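You operate a simulated robot arm through the tools that you are given. There is no shell and no other tool. Be economical: measure what you need, move in short steps, check, and stop when the job is done.

You run a simulated robot arm. Do the job below in one go: nothing can be reset, and whatever is moved stays where it is left.

## Task
Fold the pale blue shirt on the folding board and lay it on the grey mat.
Fine: Throw flap one over and back, then flap two. The shirt stays folded; both flaps end flat.

It is judged by the outcome, as a careful person would: the job done as asked, and still so three seconds after it is handed in. It fails if anything else is knocked over, pushed out of place, dropped, spilled or broken. Flat cloth is picked up by pressing the open fingertips on it (5 to 10 N) and closing them slowly along it; thin cloth reads only 2 to 8 mm in the jaws.

## Robot
A 7-joint arm with a two-finger parallel gripper, fixed in place. Base frame: the origin is at the foot of the arm, x ahead of it, y to its left, z up; the work surface is at about z = 956. Lengths are in mm, angles in degrees, forces in N, time in s.
With the tool pointing down near the work surface it reaches from about 340 to 760 mm from the base axis. Its first joint turns from -115.0 to 115.0 degrees. Payload 3.91 kg.
The TCP is the grasp point between the finger pads, 30 mm short of the fingertips. In the tool frame z runs along the fingers and y along their closing line. Largest opening 110 mm; finger width 20, thickness 10; the body of the gripper, 48 by 112 mm, starts 55 mm behind the TCP.
Orientation is told as [roll, pitch, yaw] about the base's x, y, z axes, in that order, counted from this pose: with the fingers straight down and closing along the base's y, the tool's x points along the base's -x, its y along +y and its z along -z.

## Interface
- The arm moves only by the tool jog_arm. Its argument "series" is a list that holds one entry, the list of rows, each a list of 7 numbers: the shift along the tool's x, y, z in units of 20 mm (1.0 is 20 mm), then the turn, a rotation vector about the tool's x, y, z in units of 6 degrees (1.0 is 6 degrees), then the gripper command, from -1 (shut) to 1 (fully open), values between in proportion. In form: [[[dx, dy, dz, ax, ay, az, fingers], ...]]. A call has 1 to 10 rows; each row shifts and turns the commanded pose from where the row before left it, along the tool's axes as they then stand. A call with a number of a shift or a turn outside -1 to 1 is refused whole. Rows are played at 5 a second. More than 50 mm and 8.6 degrees between two rows, or a gripper value outside its range, and nothing of the call is played. A pose out of reach is approached as far as the arm can. The call stops where the force on the tool passes 60 N (or 10 N more than at its start, if that is more) or the arm is blocked; 0.2 s more then pass. Each finger travels about 108 mm/s and halts on what it meets, pressing with about 45 N; the grip force reading is that of the motor and also rises with nothing between the fingers. The clock runs only during rows and for 0.2 s after the last one: add rows that do not move to give the fingers time. The reply holds the time, the measured pose of the TCP, the force on the tool along the base axes, the opening and the grip force, in the units named above and with some noise.
- Cameras (640 x 400 px; columns grow to the right, rows downward): "scene" is fixed at [50.9, 651.3, 1700.7]; the picture's right is [-0.79, -0.62, 0.00], its down [-0.48, 0.60, -0.64] and it looks along [0.40, -0.50, -0.77] (base axes); focal length 298 px, centre (320, 200). "wrist" rides on the gripper at [72, 17, -103] in the tool frame; the picture's right is [-0.23, 0.97, 0.00], its down [-0.76, -0.18, -0.62] and it looks along [-0.61, -0.14, 0.78] (tool axes); focal length 222 px, centre (320, 200).
- get_image(camera): a new picture of that camera. No time passes.
- raise_lower(by): slides the trunk up (or, below 0, down) by that many mm; the arm rides with it, the base frame stays. It gives what a move gives, with no picture.
- probe_pixels(camera, pixels): for up to 12 pixels [column, row] of the newest picture of that camera ("zoom" is the newest enlarged one), the place [x, y, z] in the base frame of the surface seen there, good to about 2 mm. No time passes.
- zoom(camera, box): a new picture of the part [left, top, right, bottom] of that camera's present view, enlarged. No time passes.
- hand_in(): hands the job in; it is judged then, once.

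Work in short steps. Measure before you move; look again where a grasp or a placing could have gone wrong, and mend it. You have 80 turns and 54 pictures in all, those below and enlarged ones among them. Open the gripper and draw the arm clear of the work before you hand the job in, unless the task says otherwise; then end with one line.

The tools are called after ">>>" as name(argument=value, ...) on one line, values as JSON. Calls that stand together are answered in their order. jog_arm: Moves the arm, as the interface text tells. Its arguments: {"type":"object","properties":{"series":{"type":"array","items":{"type":"array","items":{"type":"array","items":{"type":"number"}}}}},"required":["series"]} The other tools are called the same way: raise_lower (by) slides the trunk up or down; get_image (camera) takes a picture; probe_pixels (camera, pixels) gives the place of the surface under pixels of a picture; zoom (camera, box) takes an enlarged picture of a part of a camera's view; hand_in () hands the job in.

At the start:

```text
time: 0.0
tool_pos: [529.1, -124.9, 1199.2]
tcp_rot: [0.1, 0.0, 0.0]
force: [-0.7, 0.8, 0.2]
opening: 110.1
grasp_force: 0.1
trunk travel left (down, up): [-850.0, 140.0]
```

scene: 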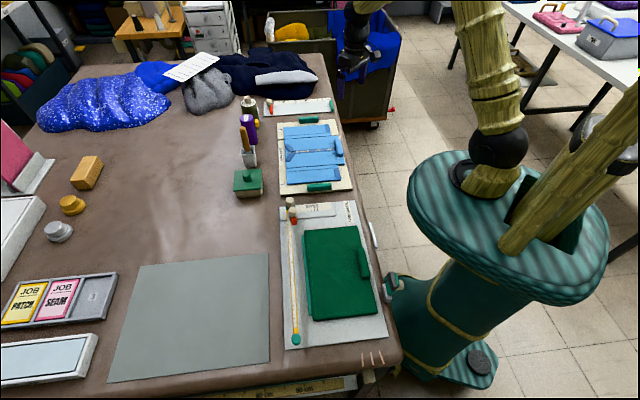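
wrist: 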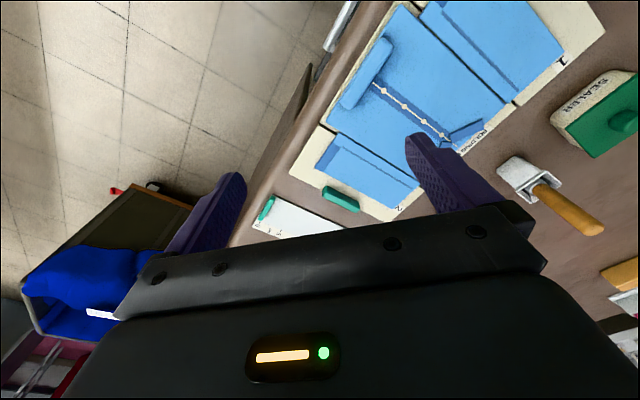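

The scene shows the folding board with the blue shirt around (312,155) and the grey mat around (195,310). I zoom in on the board and the mat.

>>> zoom(camera="scene", box=[230, 90, 390, 210])

>>> zoom(camera="wrist", box=[240, 0, 640, 250])

>>> probe_pixels(camera="scene", pixels=[[278, 122], [337, 119], [352, 190], [280, 194], [320, 186], [308, 120], [149, 266], [267, 255], [270, 362], [108, 382]])

```text
3.33 times, centred on (310, 150) of scene
```

zoom: 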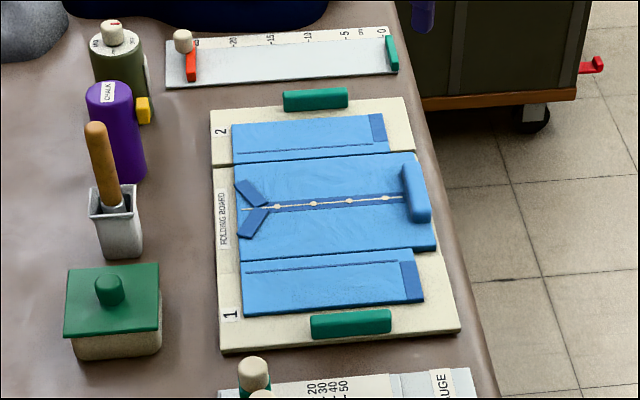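

```text
1.60 times, centred on (440, 125) of wrist
```

zoom: 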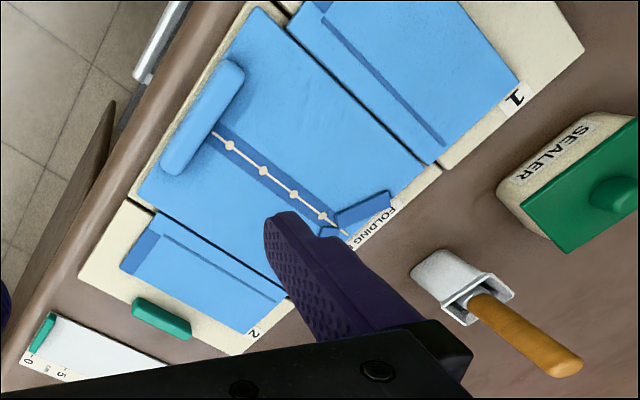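

```text
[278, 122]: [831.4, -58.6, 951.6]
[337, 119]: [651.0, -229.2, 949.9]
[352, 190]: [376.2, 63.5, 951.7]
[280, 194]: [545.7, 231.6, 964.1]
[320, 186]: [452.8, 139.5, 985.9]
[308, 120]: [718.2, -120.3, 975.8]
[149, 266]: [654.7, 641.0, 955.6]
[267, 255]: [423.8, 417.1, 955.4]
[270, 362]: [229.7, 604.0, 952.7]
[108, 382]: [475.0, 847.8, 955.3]
```

I measure the board's edges, seams, the handles at scene (329,187) and (308,119), and the roll on the shirt at about (338,148).

>>> zoom(camera="scene", box=[262, 105, 366, 170])

>>> zoom(camera="scene", box=[262, 145, 366, 210])

```text
6.15 times, centred on (314, 138) of scene
```

zoom: 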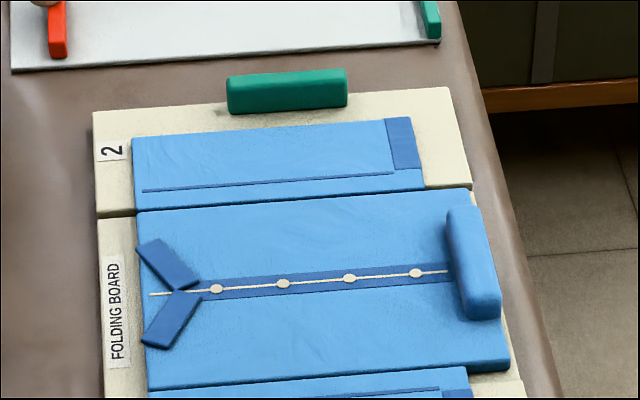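

```text
6.15 times, centred on (314, 178) of scene
```

zoom: 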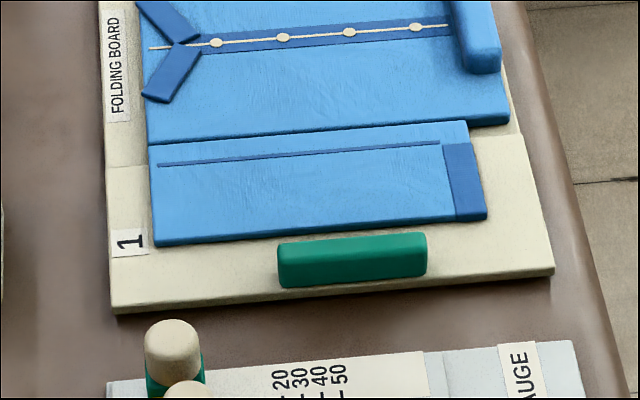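

I probe the lower zoom for handle 1, flap 1's edges, seam, shirt surface and roll.

>>> probe_pixels(camera="zoom", pixels=[[285, 247], [352, 242], [420, 237], [350, 268], [120, 303], [548, 266], [112, 172], [518, 140], [300, 190], [300, 90], [480, 40], [485, 66]])

>>> probe_pixels(camera="scene", pixels=[[300, 120], [307, 119], [318, 117.5], [307, 122], [278.5, 125], [335, 120], [279, 139], [339, 135.5], [310, 129], [310, 142], [336, 140], [341, 155]])

```text
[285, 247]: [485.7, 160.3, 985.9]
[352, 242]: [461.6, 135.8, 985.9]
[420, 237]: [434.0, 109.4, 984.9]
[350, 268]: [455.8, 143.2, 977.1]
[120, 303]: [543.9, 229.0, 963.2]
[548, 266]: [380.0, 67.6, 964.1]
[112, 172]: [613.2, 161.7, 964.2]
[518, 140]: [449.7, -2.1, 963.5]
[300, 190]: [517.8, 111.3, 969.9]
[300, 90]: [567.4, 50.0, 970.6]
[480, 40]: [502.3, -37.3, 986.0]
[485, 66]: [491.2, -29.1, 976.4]
```

```text
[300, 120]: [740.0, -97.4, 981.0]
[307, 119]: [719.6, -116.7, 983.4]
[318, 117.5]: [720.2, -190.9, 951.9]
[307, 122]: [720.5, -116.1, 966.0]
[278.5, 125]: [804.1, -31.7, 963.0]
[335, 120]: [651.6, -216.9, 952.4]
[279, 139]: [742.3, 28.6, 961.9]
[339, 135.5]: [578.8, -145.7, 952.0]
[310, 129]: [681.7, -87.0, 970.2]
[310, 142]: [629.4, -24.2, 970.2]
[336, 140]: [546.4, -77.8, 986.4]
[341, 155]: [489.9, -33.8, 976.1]
```

Board axes are turned about 45°: seam direction is about (0.713, 0.70), handle 1 runs about 80 mm around (460,135), and its top is at z 986. I plan to pinch the handle by its two ends and swing it over. First I move above handle 1.

>>> jog_arm(series=[[[0.37, 1, 0.2, 0, 0, 0, 1], [0.37, 1, 0.2, 0, 0, 0, 1], [0.37, 1, 0.2, 0, 0, 0, 1], [0.37, 1, 0.2, 0, 0, 0, 1], [0.37, 1, 0.2, 0, 0, 0, 1], [0.37, 1, 0.2, 0, 0, 0, 1], [0.37, 1, 0.2, 0, 0, 0, 1], [0.37, 1, 0.2, 0, 0, 0, 1], [0.37, 1, 0.2, 0, 0, 0, 1], [0.37, 1, 0.2, 0, 0, 0, 1]]])

>>> jog_arm(series=[[[0, 1, 0, 0, 0, 0, 1], [0, 1, 0, 0, 0, 0, 1], [0, 1, 0, 0, 0, 0, 1], [0, 0, 0, 0, 0, 1, 1], [0, 0, 0, 0, 0, 1, 1], [0, 0, 0, 0, 0, 1, 1], [0, 0, 0, 0, 0, 1, 1], [0, 0, 0, 0, 0, 1, 1], [0, 0, 0, 0, 0, 1, 1], [0, 0, 0, 0, 0, 1, 1]]])

>>> get_image(camera="wrist")

>>> get_image(camera="scene")

```text
time: 2.2
tool_pos: [453.5, 75.9, 1159.9]
tcp_rot: [0.0, 0.0, 0.0]
force: [0.3, 0.1, 0.8]
opening: 110.0
grasp_force: 0.0
trunk travel left (down, up): [-850.0, 140.0]
```

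```text
time: 4.4
tool_pos: [455.7, 135.9, 1160.7]
tcp_rot: [0.1, 0.0, -42.0]
force: [-0.4, 0.5, -0.6]
opening: 110.3
grasp_force: 0.0
trunk travel left (down, up): [-850.0, 140.0]
```

```text
47 pictures are left
```

wrist: 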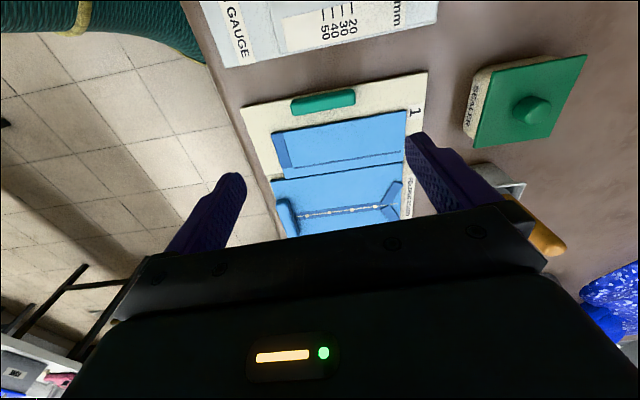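

```text
46 pictures are left
```

scene: 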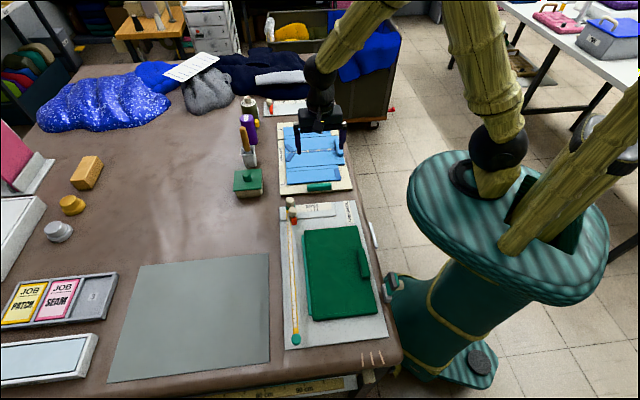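

The gripper is above flap 1, and handle 1 is visible in the wrist view at (323,102). I measure its edges.

>>> zoom(camera="wrist", box=[235, 60, 435, 185])

```text
3.20 times, centred on (335, 122) of wrist
```

zoom: 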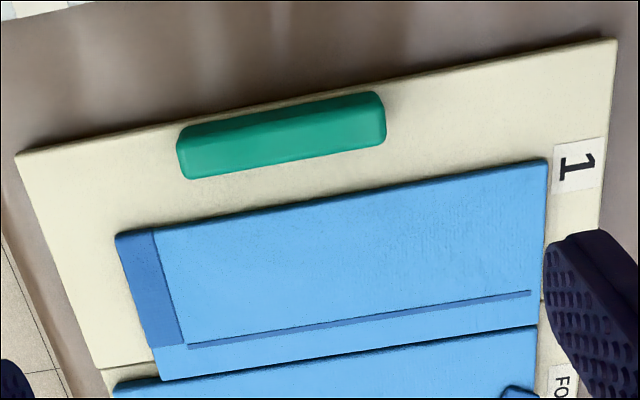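

>>> probe_pixels(camera="zoom", pixels=[[184, 132], [378, 98], [186, 146], [380, 112], [185, 172], [380, 138], [280, 160], [25, 155], [608, 45], [105, 362], [250, 185], [280, 110]])

```text
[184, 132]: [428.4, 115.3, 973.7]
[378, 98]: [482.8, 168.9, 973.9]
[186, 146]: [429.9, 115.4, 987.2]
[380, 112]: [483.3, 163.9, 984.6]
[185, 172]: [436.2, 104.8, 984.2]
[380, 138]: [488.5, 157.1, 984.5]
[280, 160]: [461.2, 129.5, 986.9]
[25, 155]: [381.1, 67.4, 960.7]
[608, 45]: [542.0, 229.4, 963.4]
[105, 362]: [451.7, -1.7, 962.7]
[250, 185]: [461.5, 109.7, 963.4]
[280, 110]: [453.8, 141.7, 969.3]
```

Handle 1: centre about (459.5,135.3), length about 75, z 964–986, about 91 mm from the seam. I check the heights of the neighbouring gauge knobs, then move to a tilted pre-grasp with the hand leaning 30° outward.

>>> probe_pixels(camera="scene", pixels=[[291, 201], [293, 209], [295, 220], [330, 205], [310, 233], [360, 262]])

>>> jog_arm(series=[[[0, 0, 0, 0, 0, 0.5, 1], [0.4, 0.12, 1, 0, 0, 0, 1], [0.4, 0, 1, 0, 0, 0, 1], [0.4, 0, 1, 0, 0, 0, 1], [0.4, 0, 1, 0, 0, 0, 1], [0.38, 0, 1, 0, 0, 0, 1], [0, 0, 0, 0, -1, 0, 1], [0, 0, 0, 0, -1, 0, 1], [0, 0, 0, 0, -1, 0, 1], [0, 0, 0, 0, -1, 0, 1]]])

>>> jog_arm(series=[[[0, 0, 0, 0, -1, 0, 1], [0, 0, 0, 0, 0, 0, 1]]])

```text
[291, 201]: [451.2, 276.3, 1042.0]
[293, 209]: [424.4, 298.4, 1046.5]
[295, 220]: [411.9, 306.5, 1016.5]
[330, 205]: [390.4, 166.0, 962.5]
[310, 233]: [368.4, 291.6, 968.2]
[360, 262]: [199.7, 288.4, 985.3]
```

```text
time: 6.6
tool_pos: [427.7, 165.3, 1059.5]
tcp_rot: [0.0, -24.1, -45.0]
force: [0.6, 0.0, 0.0]
opening: 110.1
grasp_force: 0.1
trunk travel left (down, up): [-850.0, 140.0]
```

```text
time: 7.2
tool_pos: [429.8, 163.4, 1060.6]
tcp_rot: [0.1, -30.0, -45.1]
force: [0.1, -0.4, 1.2]
opening: 110.3
grasp_force: 0.0
trunk travel left (down, up): [-850.0, 140.0]
```

Pre-grasp reached. I advance along the tool until the fingertips straddle the handle, then look.

>>> jog_arm(series=[[[0.34, 0.05, 0.5, 0, 0, 0, 1], [0, 0, 0.8, 0, 0, 0, 1], [0, 0, 0.8, 0, 0, 0, 1], [0, 0, 0.7, 0, 0, 0, 1], [0, 0, 0.5, 0, 0, 0, 1], [0, 0, 0, 0, 0, 0, 1]]])

>>> zoom(camera="scene", box=[262, 120, 390, 200])

>>> get_image(camera="wrist")

```text
time: 8.6
tool_pos: [448.3, 147.5, 998.6]
tcp_rot: [0.0, -29.9, -45.0]
force: [-0.2, 0.0, 0.2]
opening: 110.0
grasp_force: 0.1
trunk travel left (down, up): [-850.0, 140.0]
```

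```text
5.00 times, centred on (326, 160) of scene
```

zoom: 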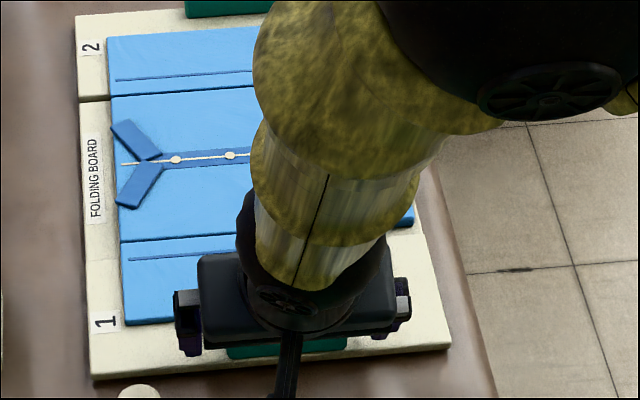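

```text
43 pictures are left
```

wrist: 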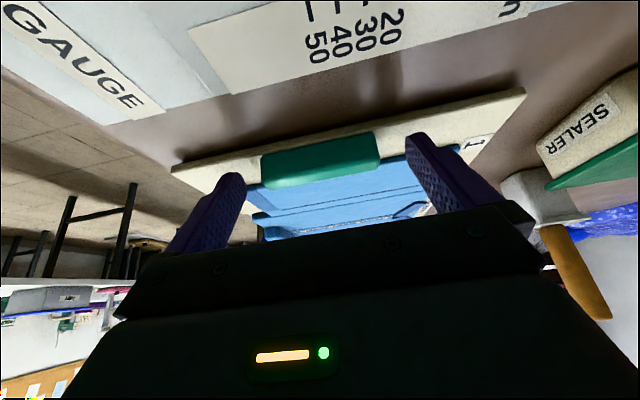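

The fingers straddle the handle; I need about 4 mm more inward. I nudge and close on the handle ends.

>>> jog_arm(series=[[[-0.17, 0, 0.1, 0, 0, 0, 1], [0, 0, 0, 0, 0, 0, 0.6], [0, 0, 0, 0, 0, 0, 0.4], [0, 0, 0, 0, 0, 0, 0.3], [0, 0, 0, 0, 0, 0, 0.2], [0, 0, 0, 0, 0, 0, -1], [0, 0, 0, 0, 0, 0, -1]]])

```text
time: 10.2
tool_pos: [450.2, 143.7, 1000.1]
tcp_rot: [0.0, -30.0, -45.1]
force: [-3.0, -3.8, -2.3]
opening: 79.5
grasp_force: 45.4
trunk travel left (down, up): [-850.0, 140.0]
```

Gripped at 79.5 mm. I now rotate the tool rigidly about the hinge, 6° per row, starting with 5 rows.

>>> jog_arm(series=[[[-0.461, 0, -0.345, 0, 1, 0, -1], [-0.461, 0, -0.345, 0, 1, 0, -1], [-0.461, 0, -0.345, 0, 1, 0, -1], [-0.461, 0, -0.345, 0, 1, 0, -1], [-0.461, 0, -0.345, 0, 1, 0, -1]]])

>>> get_image(camera="scene")

```text
time: 11.4
tool_pos: [473.8, 120.7, 1049.3]
tcp_rot: [0.2, -0.1, -44.8]
force: [-3.8, -7.0, 9.3]
opening: 79.7
grasp_force: 45.3
trunk travel left (down, up): [-850.0, 140.0]
```

```text
42 pictures are left
```

scene: 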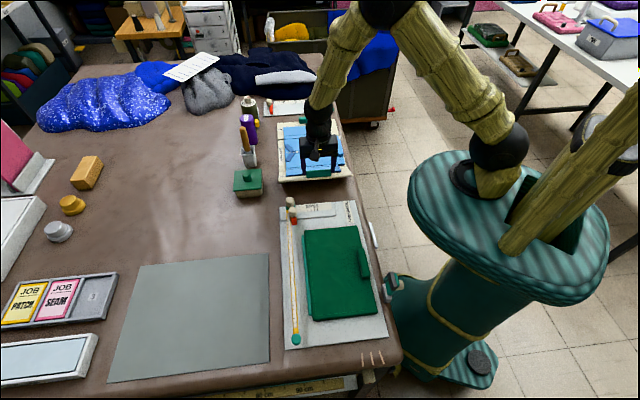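

Force is low and the flap seems to be lifting. I zoom to confirm while continuing the swing.

>>> zoom(camera="scene", box=[262, 110, 390, 190])

>>> jog_arm(series=[[[-0.461, 0, -0.345, 0, 1, 0, -1], [-0.461, 0, -0.345, 0, 1, 0, -1], [-0.461, 0, -0.345, 0, 1, 0, -1], [-0.461, 0, -0.345, 0, 1, 0, -1], [-0.461, 0, -0.345, 0, 1, 0, -1]]])

>>> zoom(camera="scene", box=[262, 110, 390, 190])

```text
5.00 times, centred on (326, 150) of scene
```

zoom: 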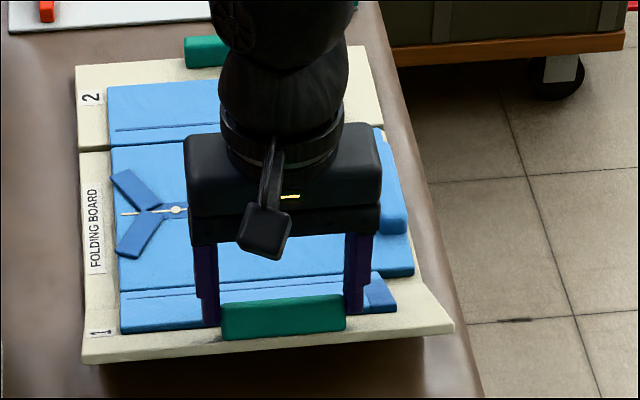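

```text
time: 12.6
tool_pos: [509.8, 84.3, 1072.9]
tcp_rot: [0.4, 30.1, -44.8]
force: [0.8, -1.8, 26.3]
opening: 79.4
grasp_force: 44.6
trunk travel left (down, up): [-850.0, 140.0]
```

```text
5.00 times, centred on (326, 150) of scene
```

zoom: 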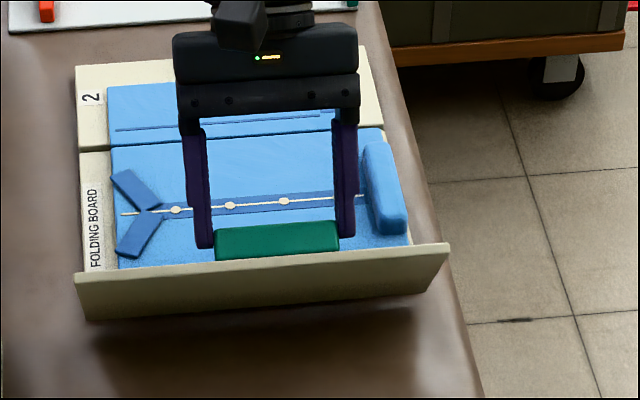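

Flap 1 is at about 60° and moving smoothly, with a slight upward radial force. I continue, now letting the handle pivot in the pads: 6° of flap and 3° of tool per row, with a small radial correction.

>>> jog_arm(series=[[[-0.335, 0, -0.465, 0, 0.5, 0, -1], [-0.415, 0, -0.335, 0, 0.5, 0, -1], [-0.433, 0, -0.315, 0, 0.5, 0, -1], [-0.445, 0, -0.3, 0, 0.5, 0, -1]]])

>>> zoom(camera="scene", box=[262, 110, 390, 190])

```text
time: 13.6
tool_pos: [539.9, 53.9, 1076.7]
tcp_rot: [0.0, 42.0, -44.9]
force: [-10.1, 7.2, 7.7]
opening: 79.8
grasp_force: 44.7
trunk travel left (down, up): [-850.0, 140.0]
```

```text
5.00 times, centred on (326, 150) of scene
```

zoom: 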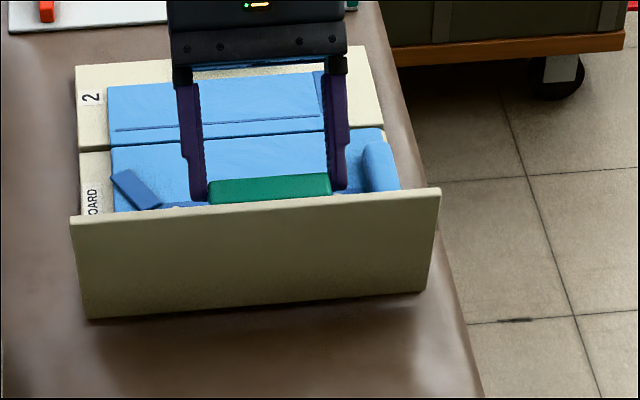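

Flap 1 is near vertical with forces around 14 N. I continue past vertical.

>>> jog_arm(series=[[[-0.46, 0, -0.275, 0, 0.5, 0, -1], [-0.48, 0, -0.26, 0, 0.5, 0, -1], [-0.49, 0, -0.233, 0, 0.5, 0, -1], [-0.497, 0, -0.21, 0, 0.5, 0, -1], [-0.513, 0, -0.195, 0, 0.5, 0, -1], [-0.52, 0, -0.163, 0, 0.5, 0, -1]]])

>>> zoom(camera="scene", box=[262, 100, 406, 190])

```text
time: 15.0
tool_pos: [580.5, 14.1, 1049.8]
tcp_rot: [0.6, 59.9, -44.5]
force: [-3.8, 2.2, 32.2]
opening: 79.7
grasp_force: 45.4
trunk travel left (down, up): [-850.0, 140.0]
```

```text
4.44 times, centred on (334, 145) of scene
```

zoom: 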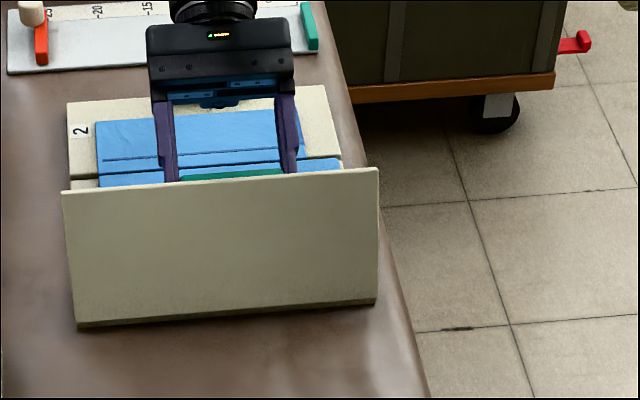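

The flap is at about 118° and still under control. I go two more rows, then check.

>>> jog_arm(series=[[[-0.528, 0, -0.14, 0, 0.5, 0, -1], [-0.538, 0, -0.12, 0, 0.5, 0, -1], [-0.545, 0, -0.09, 0, 0.5, 0, -1]]])

>>> get_image(camera="scene")

```text
time: 15.8
tool_pos: [592.2, 1.9, 1031.3]
tcp_rot: [0.2, 65.8, -44.9]
force: [8.6, -2.8, 5.2]
opening: 0.0
grasp_force: 37.5
out of reach, approached as far as the arm can: row 3
trunk travel left (down, up): [-850.0, 140.0]
```

```text
37 pictures are left
```

scene: 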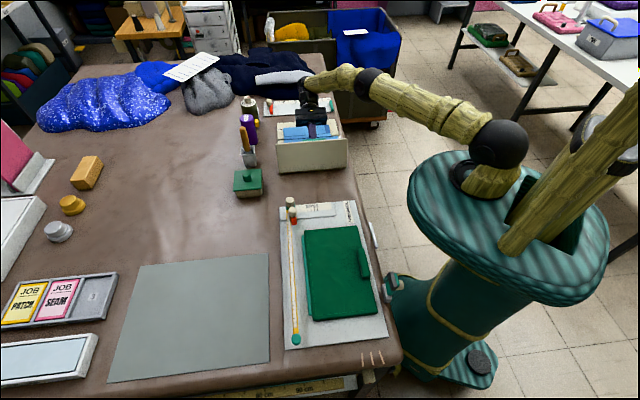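

The fingers slipped off the handle ends (opening 0). I zoom to see where the flap is.

>>> zoom(camera="scene", box=[262, 90, 390, 170])

>>> get_image(camera="wrist")

```text
5.00 times, centred on (326, 130) of scene
```

zoom: 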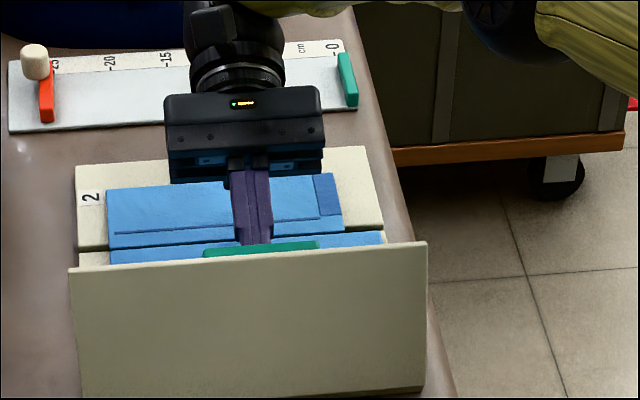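

```text
35 pictures are left
```

wrist: 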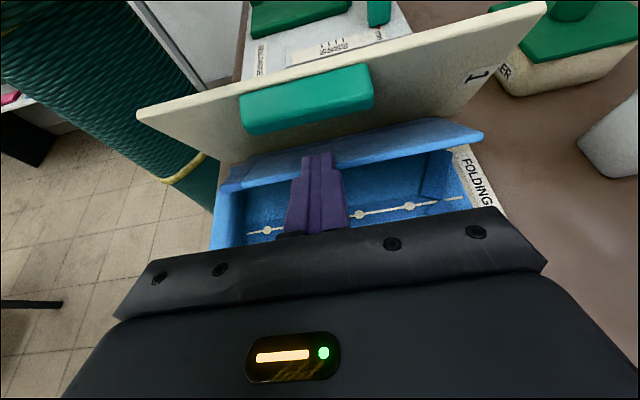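

The flap leans on the closed fingers at about 130° and the sleeve is turning over beneath it. I lower the fingers with the flap resting on them, then draw back so it settles over.

>>> jog_arm(series=[[[-0.48, 0, -0.06, 0, 0, 0, -1], [-0.48, 0, -0.06, 0, 0, 0, -1], [-0.48, 0, -0.06, 0, 0, 0, -1], [0, 0, 0, 0, 0, 0, -1]]])

>>> zoom(camera="scene", box=[262, 90, 390, 170])

```text
time: 16.8
tool_pos: [593.8, 0.0, 1016.5]
tcp_rot: [0.1, 66.1, -45.0]
force: [0.3, -4.6, 0.5]
opening: 0.2
grasp_force: 37.7
out of reach, approached as far as the arm can: row 1, 2
trunk travel left (down, up): [-850.0, 140.0]
```

```text
5.00 times, centred on (326, 130) of scene
```

zoom: 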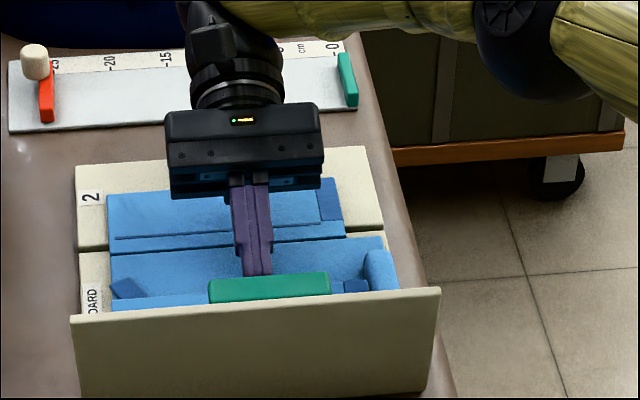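

The flap appears to be moving on its own now. I wait two still rows and look again.

>>> jog_arm(series=[[[0, 0, 0, 0, 0, 0, -1], [0, 0, 0, 0, 0, 0, -1], [0, 0, 0, 0, 0, 0, -1]]])

>>> get_image(camera="wrist")

>>> zoom(camera="scene", box=[262, 90, 390, 170])

```text
time: 17.6
tool_pos: [593.8, 1.3, 1016.2]
tcp_rot: [0.1, 66.0, -44.8]
force: [-0.1, -1.5, -0.5]
opening: 0.0
grasp_force: 37.9
trunk travel left (down, up): [-850.0, 140.0]
```

```text
33 pictures are left
```

wrist: 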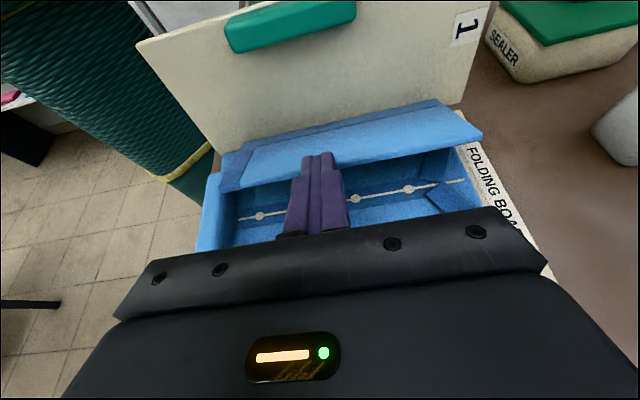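

```text
5.00 times, centred on (326, 130) of scene
```

zoom: 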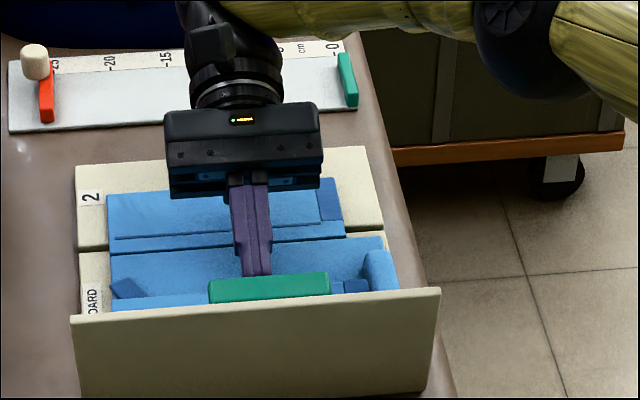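

The flap stands still at about 100°. I measure its edge and the sleeve position.

>>> probe_pixels(camera="zoom", pixels=[[80, 319], [436, 292], [250, 310], [250, 360], [250, 390], [150, 302], [270, 290], [355, 288]])

>>> probe_pixels(camera="wrist", pixels=[[300, 60], [330, 110], [260, 135], [380, 150], [440, 105], [270, 170], [430, 140], [250, 220], [290, 30]])

```text
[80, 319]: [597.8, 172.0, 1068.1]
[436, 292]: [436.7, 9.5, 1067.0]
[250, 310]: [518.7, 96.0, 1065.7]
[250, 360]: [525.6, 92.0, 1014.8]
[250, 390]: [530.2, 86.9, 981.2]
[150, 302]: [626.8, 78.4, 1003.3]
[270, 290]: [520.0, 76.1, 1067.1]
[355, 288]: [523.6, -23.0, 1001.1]
```

```text
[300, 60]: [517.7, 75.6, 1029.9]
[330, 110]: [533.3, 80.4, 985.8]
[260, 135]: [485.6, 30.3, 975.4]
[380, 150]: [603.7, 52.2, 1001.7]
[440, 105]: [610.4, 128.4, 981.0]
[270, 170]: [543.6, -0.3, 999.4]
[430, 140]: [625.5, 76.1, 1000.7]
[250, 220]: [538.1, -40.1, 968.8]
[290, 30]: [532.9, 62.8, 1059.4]
```

The flap holds itself at about 80° by hinge friction, and the sleeve is lying over, its free edge at z about 1001. I will push the flap the rest of the way from its outer face. First I lift the hand straight up and right it.

>>> jog_arm(series=[[[0.91, 0, -0.41, 0, 0, 0, -1], [0.91, 0, -0.41, 0, 0, 0, -1], [0.91, 0, -0.41, 0, 0, 0, -1], [0.91, 0, -0.41, 0, 0, 0, -1], [0.91, 0, -0.41, 0, 0, 0, -1], [0.91, 0, -0.41, 0, 0, 0, -1], [0, 0, 0, 0, -1, 0, -1], [0, 0, 0, 0, -1, 0, -1], [0, 0, 0, 0, -1, 0, -1], [0, 0, 0, 0, -1, 0, -1]]])

>>> jog_arm(series=[[[0, 0, 0, 0, -1, 0, -1], [0, 0, 0, 0, -1, 0, -1], [0, 0, 0, 0, -1, 0, -1], [0, 0, 0, 0, -1, 0, -1], [0, 0, 0, 0, -1, 0, -1], [0, 0, 0, 0, -1, 0, -1], [0, 0, 0, 0, -1, 0, -1], [0, 0, 0, 0, 0, 0, -1]]])

>>> get_image(camera="scene")

```text
time: 19.8
tool_pos: [593.7, 0.6, 1137.0]
tcp_rot: [0.0, 42.0, -45.0]
force: [-0.7, -1.4, 0.8]
opening: 0.1
grasp_force: 38.0
trunk travel left (down, up): [-850.0, 140.0]
```

```text
time: 21.6
tool_pos: [594.5, -0.0, 1135.4]
tcp_rot: [0.0, 0.0, -45.0]
force: [-0.2, -0.5, -0.4]
opening: 0.1
grasp_force: 37.6
trunk travel left (down, up): [-850.0, 140.0]
```

```text
31 pictures are left
```

scene: 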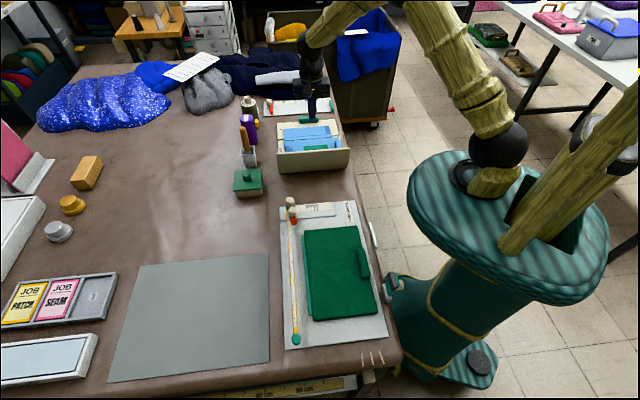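

The way is clear (fingertips at z 1105, flap top 1067). I carry the hand over to the outside of flap 1 and down behind its outer face.

>>> jog_arm(series=[[[1, 0, 0, 0, 0, 0, -1], [1, 0, 0, 0, 0, 0, -1], [1, 0, 0, 0, 0, 0, -1], [1, 0, 0, 0, 0, 0, -1], [1, 0, 0, 0, 0, 0, -1], [1, 0, 0, 0, 0, 0, -1], [1, 0, 0, 0, 0, 0, -1], [1, 0, 0, 0, 0, 0, -1], [1, 0, 0, 0, 0, 0, -1], [0, 0, 0, 0, 0, 0, -1]]])

>>> jog_arm(series=[[[0, 0, 1, 0, 0, 0, -1], [0, 0, 1, 0, 0, 0, -1], [0, 0, 1, 0, 0, 0, -1], [0, 0, 0.5, 0, 0, 0, -1], [0, 0, 0, 0, 0, 0, -1]]])

>>> zoom(camera="scene", box=[262, 90, 390, 170])

```text
time: 23.8
tool_pos: [468.1, 128.4, 1137.6]
tcp_rot: [0.0, 0.0, -45.0]
force: [0.2, -0.4, -0.7]
opening: 0.2
grasp_force: 37.7
trunk travel left (down, up): [-850.0, 140.0]
```

```text
time: 25.0
tool_pos: [466.9, 128.8, 1065.2]
tcp_rot: [0.0, 0.0, -45.0]
force: [0.4, 0.3, 0.0]
opening: 0.1
grasp_force: 37.7
trunk travel left (down, up): [-850.0, 140.0]
```

```text
5.00 times, centred on (326, 130) of scene
```

zoom: 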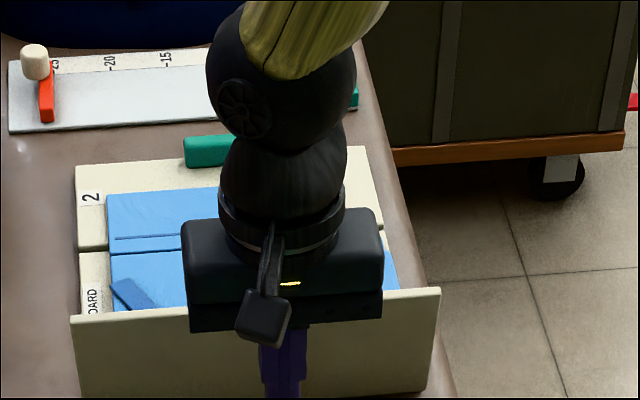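

The fingers are just outside the flap. I push it inward slowly.

>>> jog_arm(series=[[[-1, 0, 0, 0, 0, 0, -1], [-1, 0, 0, 0, 0, 0, -1], [-0.6, 0, 0, 0, 0, 0, -1], [-0.6, 0, 0, 0, 0, 0, -1], [-0.6, 0, 0, 0, 0, 0, -1], [-0.6, 0, 0, 0, 0, 0, -1], [-0.6, 0, 0, 0, 0, 0, -1], [-0.6, 0, 0, 0, 0, 0, -1]]])

>>> zoom(camera="scene", box=[262, 90, 390, 170])

```text
time: 26.8
tool_pos: [537.7, 59.9, 1066.5]
tcp_rot: [-0.4, 0.6, -44.7]
force: [-37.6, 34.0, -3.0]
opening: 0.0
grasp_force: 37.2
trunk travel left (down, up): [-850.0, 140.0]
```

```text
5.00 times, centred on (326, 130) of scene
```

zoom: 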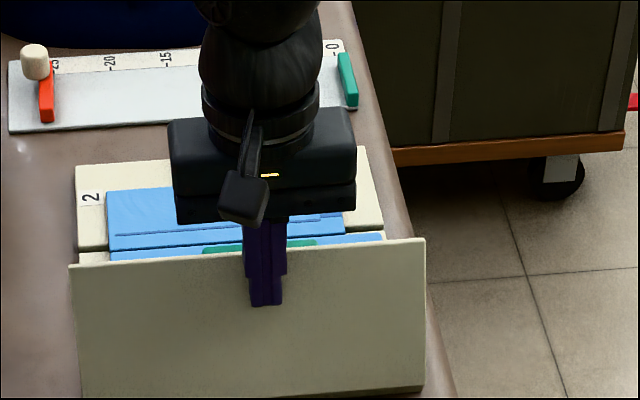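

Resistance reached 51 N with the flap at about 112°, so that is the hinge stop: the flap is thrown fully over. I back off, lift and look at the sleeve.

>>> jog_arm(series=[[[1, 0, 0, 0, 0, 0, -1], [1, 0, 0, 0, 0, 0, -1], [1, 0, 0, 0, 0, 0, -1], [0, 0, -1, 0, 0, 0, -1], [0, 0, -1, 0, 0, 0, -1], [0, 0, -1, 0, 0, 0, -1], [0, 0, -1, 0, 0, 0, -1], [0, 0, -1, 0, 0, 0, -1]]])

>>> zoom(camera="scene", box=[262, 90, 390, 170])

>>> get_image(camera="wrist")

```text
time: 28.6
tool_pos: [503.5, 91.5, 1167.2]
tcp_rot: [0.1, 0.0, -45.0]
force: [0.3, 0.6, 0.5]
opening: 0.0
grasp_force: 37.8
trunk travel left (down, up): [-850.0, 140.0]
```

```text
5.00 times, centred on (326, 130) of scene
```

zoom: 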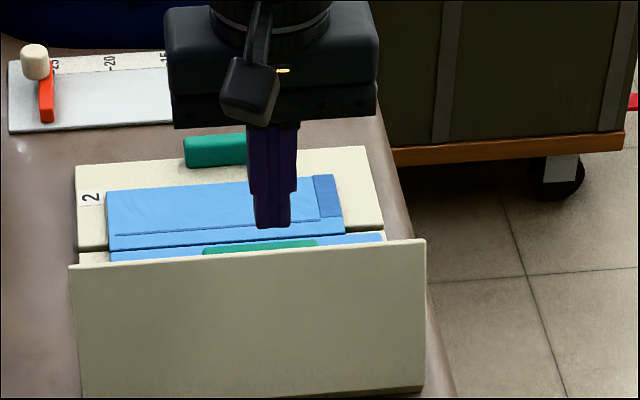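

```text
27 pictures are left
```

wrist: 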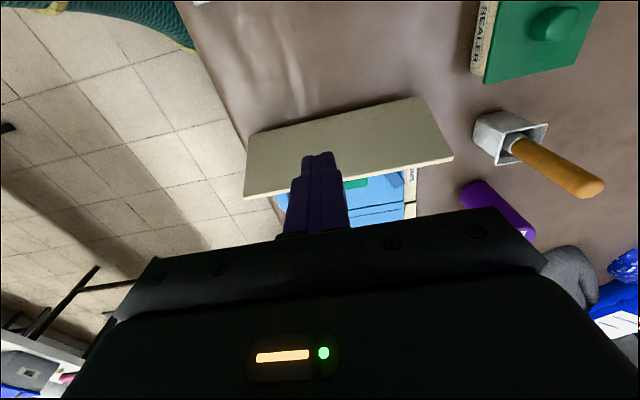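

The flap leans at its stop (about 112°), and the sleeve has gone over. I now move to the board-centre side, lower to z 1030 and push the flap back outward.

>>> jog_arm(series=[[[-1, 0, 0, 0, 0, 0, -1], [-1, 0, 0, 0, 0, 0, -1], [-1, 0, 0, 0, 0, 0, -1], [-1, 0, 0, 0, 0, 0, -1], [-1, 0, 0, 0, 0, 0, -1], [-1, 0, 0, 0, 0, 0, -1], [0, 0, 0, 0, 0, 0, -1]]])

>>> zoom(camera="wrist", box=[200, 60, 480, 235])

>>> jog_arm(series=[[[0, 0, 1, 0, 0, 0, -1], [0, 0, 1, 0, 0, 0, -1], [0, 0, 1, 0, 0, 0, -1], [0, 0, 1, 0, 0, 0, -1], [0, 0, 1, 0, 0, 0, -1], [0, 0, 0.35, 0, 0, 0, -1], [0, 0, 0, 0, 0, 0, -1]]])

```text
time: 30.2
tool_pos: [589.1, 7.3, 1167.6]
tcp_rot: [0.0, 0.0, -44.9]
force: [0.5, 0.2, -0.4]
opening: 0.2
grasp_force: 36.7
trunk travel left (down, up): [-850.0, 140.0]
```

```text
2.29 times, centred on (340, 148) of wrist
```

zoom: 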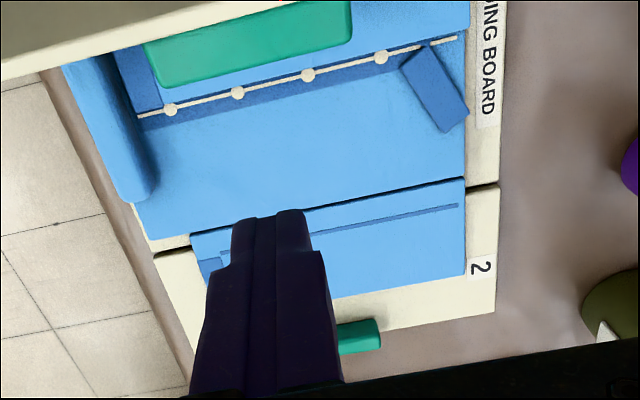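

```text
time: 31.8
tool_pos: [589.2, 7.3, 1060.0]
tcp_rot: [0.0, 0.0, -44.9]
force: [-0.2, -1.2, -0.4]
opening: 0.0
grasp_force: 37.7
trunk travel left (down, up): [-850.0, 140.0]
```

The sleeve lies flat over the centre. I push the flap outward past vertical, following it down.

>>> jog_arm(series=[[[0.76, 0, 0, 0, 0, 0, -1], [0.76, 0, 0, 0, 0, 0, -1], [0.76, 0, 0, 0, 0, 0, -1], [0.76, 0, 0, 0, 0, 0, -1], [0.76, 0, 0, 0, 0, 0, -1], [0.76, 0, 0, 0, 0, 0, -1], [0.4, 0, 0.24, 0, 0, 0, -1], [0.4, 0, 0.24, 0, 0, 0, -1], [0.4, 0, 0.24, 0, 0, 0, -1], [0.4, 0, 0.24, 0, 0, 0, -1]]])

>>> zoom(camera="scene", box=[262, 110, 390, 190])

```text
time: 32.9
tool_pos: [551.4, 51.1, 1061.9]
tcp_rot: [0.6, -0.8, -45.1]
force: [0.2, 0.4, 0.8]
opening: 0.0
grasp_force: 37.6
trunk travel left (down, up): [-850.0, 140.0]
stopped in row 5: the force on the tool passed its limit (the readings are from after the stop); the commanded pose is now the measured one
```

```text
5.00 times, centred on (326, 150) of scene
```

zoom: 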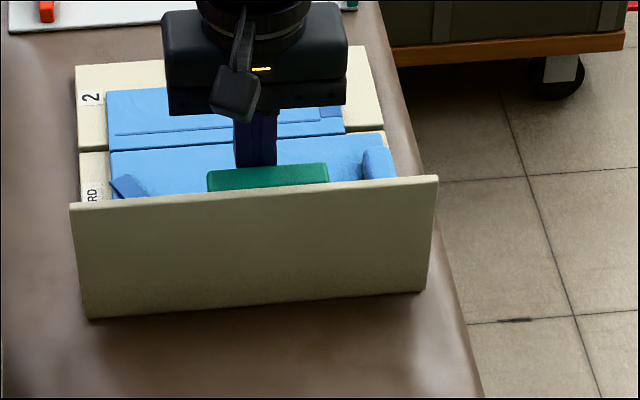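

A contact spike stopped the move while the flap swung back to near vertical. I continue more slowly.

>>> jog_arm(series=[[[0.35, 0, 0, 0, 0, 0, -1], [0.35, 0, 0, 0, 0, 0, -1], [0.35, 0, 0, 0, 0, 0, -1], [0.35, 0, 0, 0, 0, 0, -1], [0.35, 0, 0, 0, 0, 0, -1]]])

>>> zoom(camera="scene", box=[262, 110, 390, 190])

```text
time: 34.1
tool_pos: [526.9, 76.6, 1062.7]
tcp_rot: [0.8, -0.7, -44.9]
force: [-0.9, 0.1, -0.5]
opening: 0.0
grasp_force: 37.6
trunk travel left (down, up): [-850.0, 140.0]
```

```text
5.00 times, centred on (326, 150) of scene
```

zoom: 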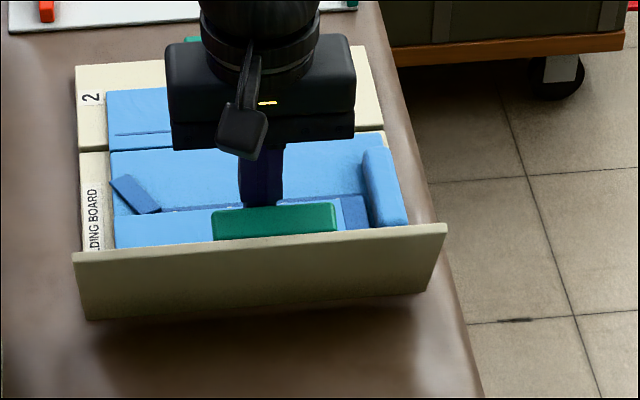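

The flap is at about 65° and following. I push it on down to flat.

>>> jog_arm(series=[[[0.4, 0, 0.28, 0, 0, 0, -1], [0.4, 0, 0.28, 0, 0, 0, -1], [0.4, 0, 0.28, 0, 0, 0, -1], [0.4, 0, 0.28, 0, 0, 0, -1], [0.25, 0, 0.35, 0, 0, 0, -1], [0.25, 0, 0.35, 0, 0, 0, -1], [0.25, 0, 0.35, 0, 0, 0, -1], [0.25, 0, 0.35, 0, 0, 0, -1], [0.25, 0, 0.35, 0, 0, 0, -1], [0.25, 0, 0.28, 0, 0, 0, -1]]])

>>> zoom(camera="scene", box=[262, 110, 390, 190])

```text
time: 36.3
tool_pos: [482.4, 117.9, 998.6]
tcp_rot: [0.8, -0.8, -45.1]
force: [-0.7, 0.8, 0.1]
opening: 0.0
grasp_force: 38.0
trunk travel left (down, up): [-850.0, 140.0]
```

```text
5.00 times, centred on (326, 150) of scene
```

zoom: 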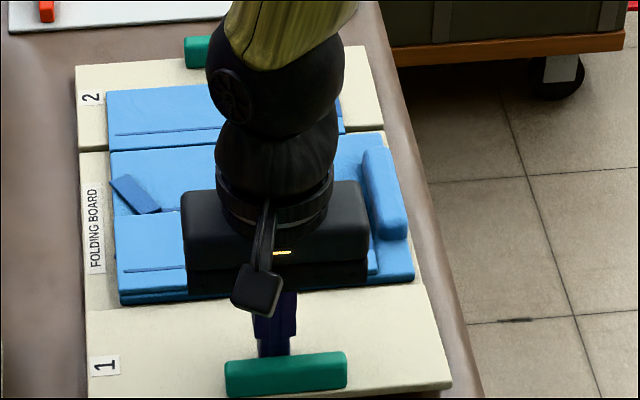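

Flap 1 is flat again with the sleeve folded over. I lift and travel toward handle 2, opening the fingers.

>>> jog_arm(series=[[[-0.3, 0, -1, 0, 0, 0, -1], [0, 0, -1, 0, 0, 0, -1], [0, 0, -1, 0, 0, 0, -1], [-1, 0, -1, -0.07, 0.07, 0, -1], [-1, 0, -1, -0.06, 0.06, 0, -1], [-1, 0, 0, 0, 0, 0, 0], [-1, 0, 0, 0, 0, 0, 1], [-1, 0, 0, 0, 0, 0, 1], [-1, 0, 0, 0, 0, 0, 1], [-1, 0, 0, 0, 0, 0, 1]]])

>>> jog_arm(series=[[[-1, 0, 0, 0, 0, 0, 1], [-1, 0, 0, 0, 0, 0, 1], [-1, 0, 0, 0, 0, 0, 1], [-1, 0, 0, 0, 0, 0, 1], [0, 0, 0, 0, 0, 0, 1]]])

>>> get_image(camera="wrist")

>>> zoom(camera="scene", box=[262, 90, 390, 170])

```text
time: 38.5
tool_pos: [584.1, 14.8, 1101.0]
tcp_rot: [1.6, 0.1, -45.1]
force: [1.1, 0.1, -0.2]
opening: 109.9
grasp_force: 0.1
trunk travel left (down, up): [-850.0, 140.0]
```

```text
time: 39.7
tool_pos: [639.3, -41.0, 1099.6]
tcp_rot: [1.5, 0.0, -45.1]
force: [0.1, 0.3, 0.4]
opening: 110.0
grasp_force: 0.0
trunk travel left (down, up): [-850.0, 140.0]
```

```text
22 pictures are left
```

wrist: 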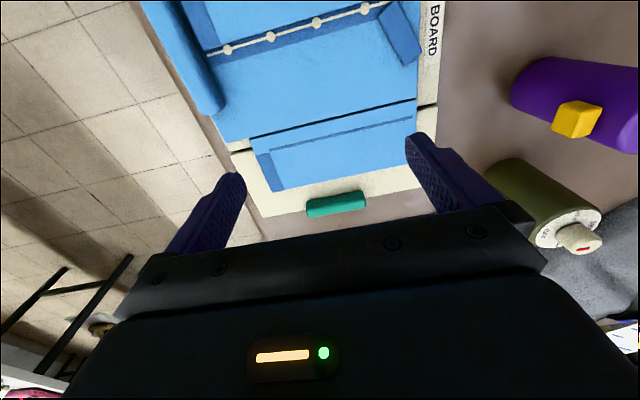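

```text
5.00 times, centred on (326, 130) of scene
```

zoom: 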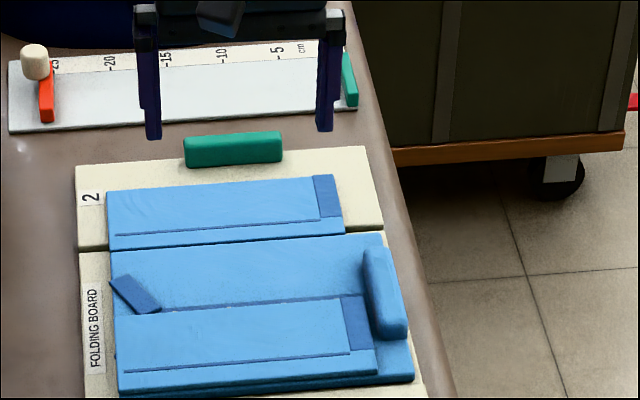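

The sleeve is folded neatly. I measure handle 2, seen in the scene zoom at (233,150) and the wrist at (336,203).

>>> probe_pixels(camera="zoom", pixels=[[188, 141], [278, 135], [188, 162], [280, 155], [233, 138], [233, 155], [80, 245], [375, 226], [80, 172], [360, 150], [387, 320], [370, 260]])

>>> probe_pixels(camera="wrist", pixels=[[309, 206], [363, 195], [309, 213], [336, 207], [250, 190], [410, 180]])

```text
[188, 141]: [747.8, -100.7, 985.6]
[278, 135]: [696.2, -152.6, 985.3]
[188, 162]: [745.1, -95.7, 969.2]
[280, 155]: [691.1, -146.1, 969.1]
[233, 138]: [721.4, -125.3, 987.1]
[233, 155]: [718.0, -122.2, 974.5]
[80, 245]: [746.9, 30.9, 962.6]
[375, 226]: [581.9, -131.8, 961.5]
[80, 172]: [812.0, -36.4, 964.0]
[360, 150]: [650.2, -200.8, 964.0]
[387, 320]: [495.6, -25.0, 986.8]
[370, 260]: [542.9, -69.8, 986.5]
```

```text
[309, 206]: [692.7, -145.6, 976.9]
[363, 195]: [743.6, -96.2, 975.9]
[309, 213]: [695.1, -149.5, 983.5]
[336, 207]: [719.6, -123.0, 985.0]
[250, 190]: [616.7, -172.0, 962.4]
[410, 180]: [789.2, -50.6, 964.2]
```

Handle 2 centre is about (724,-128), distance 735. I move above it with the tool upright, then descend with the fingertips at z 967.

>>> jog_arm(series=[[[-0.87, -0.1, 0, 0.177, -0.177, 0, 1], [-0.87, 0, 0, 0, 0, 0, 1], [-0.87, 0, 0, 0, 0, 0, 1], [-0.87, 0, 0, 0, 0, 0, 1], [-0.87, 0, 0, 0, 0, 0, 1], [-0.87, 0, 0, 0, 0, 0, 1], [-0.87, 0, 0, 0, 0, 0, 1], [0, 0, 1, 0, 0, 0, 1], [0, 0, 1, 0, 0, 0, 1], [0, 0, 0, 0, 0, 0, 1]]])

>>> zoom(camera="scene", box=[262, 80, 390, 160])

```text
time: 41.9
tool_pos: [725.1, -130.1, 1061.6]
tcp_rot: [0.4, -0.9, -45.1]
force: [-0.8, 0.0, -0.4]
opening: 110.2
grasp_force: 0.1
trunk travel left (down, up): [-850.0, 140.0]
```

```text
5.00 times, centred on (326, 120) of scene
```

zoom: 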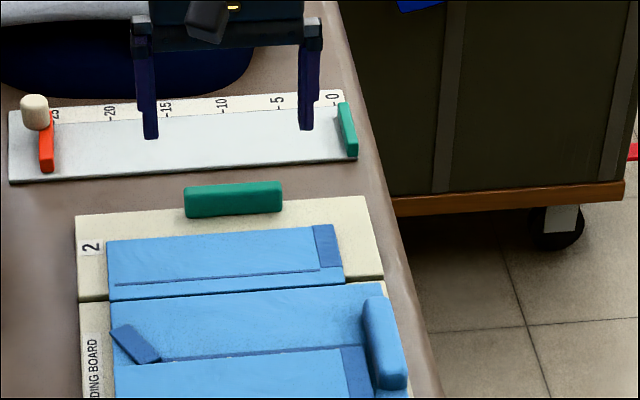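

Position is right above handle 2. I descend and close on its ends.

>>> jog_arm(series=[[[0.08, 0, 1, 0, 0, 0, 1], [0, 0, 1, 0, 0, 0, 1], [0, 0, 0.7, 0, 0, 0, 1], [0, 0, 0.5, 0, 0, 0, 1], [0, 0, 0, 0, 0, 0, 0.7], [0, 0, 0, 0, 0, 0, 0.5], [0, 0, 0, 0, 0, 0, 0.4], [0, 0, 0, 0, 0, 0, -1], [0, 0, 0, 0, 0, 0, -1]]])

```text
time: 43.9
tool_pos: [724.4, -129.5, 997.6]
tcp_rot: [0.3, -1.1, -45.1]
force: [-8.8, -4.5, -3.9]
opening: 79.5
grasp_force: 44.7
trunk travel left (down, up): [-850.0, 140.0]
```

Gripped. I swing flap 2 rigidly about its hinge, 5 rows first.

>>> jog_arm(series=[[[0.2, 0, -0.487, 0, -1, 0, -1], [0.2, 0, -0.487, 0, -1, 0, -1], [0.2, 0, -0.487, 0, -1, 0, -1], [0.2, 0, -0.487, 0, -1, 0, -1], [0.2, 0, -0.487, 0, -1, 0, -1]]])

```text
time: 45.1
tool_pos: [703.0, -107.6, 1041.9]
tcp_rot: [0.5, -31.0, -45.4]
force: [-7.9, -0.8, 9.9]
opening: 79.3
grasp_force: 44.6
trunk travel left (down, up): [-850.0, 140.0]
```

Flap 2 is at 30°, forces low. I continue with the handle pivoting in the pads.

>>> jog_arm(series=[[[0.144, 0, -0.49, 0, -0.5, 0, -1], [0.168, 0, -0.485, 0, -0.5, 0, -1], [0.197, 0, -0.483, 0, -0.5, 0, -1], [0.22, 0, -0.47, 0, -0.5, 0, -1], [0.248, 0, -0.465, 0, -0.5, 0, -1], [0.27, 0, -0.45, 0, -0.5, 0, -1]]])

>>> zoom(camera="scene", box=[262, 80, 390, 160])

```text
time: 46.5
tool_pos: [666.0, -71.4, 1071.1]
tcp_rot: [1.0, -49.3, -45.8]
force: [8.7, -15.3, 9.2]
opening: 79.9
grasp_force: 45.3
trunk travel left (down, up): [-850.0, 140.0]
```

```text
5.00 times, centred on (326, 120) of scene
```

zoom: 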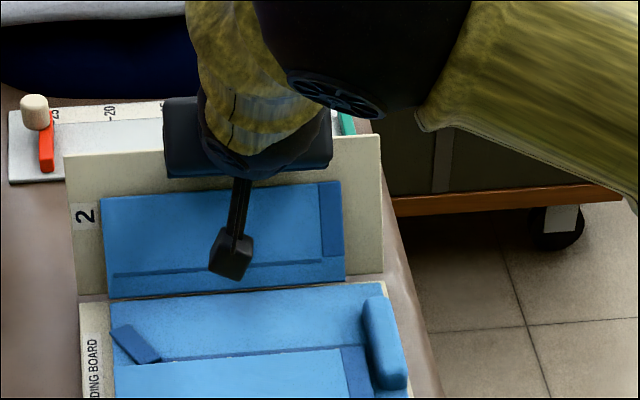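

Flap 2 is at about 60° with the shirt panel on it. I continue to the hinge stop near 110°.

>>> jog_arm(series=[[[0.294, 0, -0.44, 0, -0.5, 0, -1], [0.317, 0, -0.43, 0, -0.5, 0, -1], [0.335, 0, -0.418, 0, -0.5, 0, -1], [0.358, 0, -0.395, 0, -0.5, 0, -1], [0.38, 0, -0.38, 0, -0.5, 0, -1]]])

>>> jog_arm(series=[[[0.4, 0, -0.37, 0, -0.5, 0, -1], [0.415, 0, -0.34, 0, -0.5, 0, -1], [0, 0, 0, 0, 0, 0, -1]]])

>>> zoom(camera="scene", box=[262, 80, 390, 160])

```text
time: 47.7
tool_pos: [627.8, -33.0, 1067.2]
tcp_rot: [1.1, -64.2, -46.1]
force: [0.4, -5.7, 20.8]
opening: 79.6
grasp_force: 44.2
trunk travel left (down, up): [-850.0, 140.0]
```

```text
time: 48.5
tool_pos: [611.5, -19.0, 1056.0]
tcp_rot: [1.1, -70.0, -46.2]
force: [-7.1, -2.6, 18.2]
opening: 79.8
grasp_force: 44.4
trunk travel left (down, up): [-850.0, 140.0]
```

```text
5.00 times, centred on (326, 120) of scene
```

zoom: 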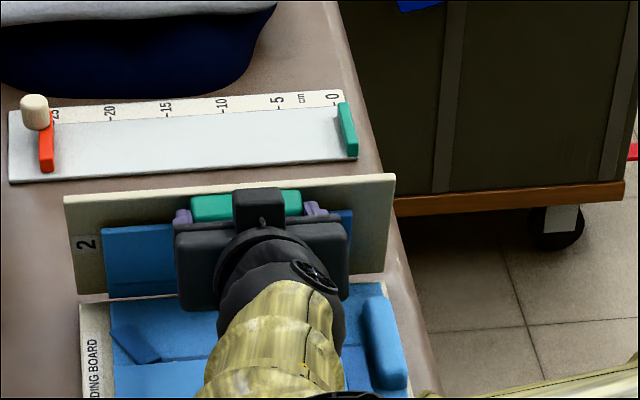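

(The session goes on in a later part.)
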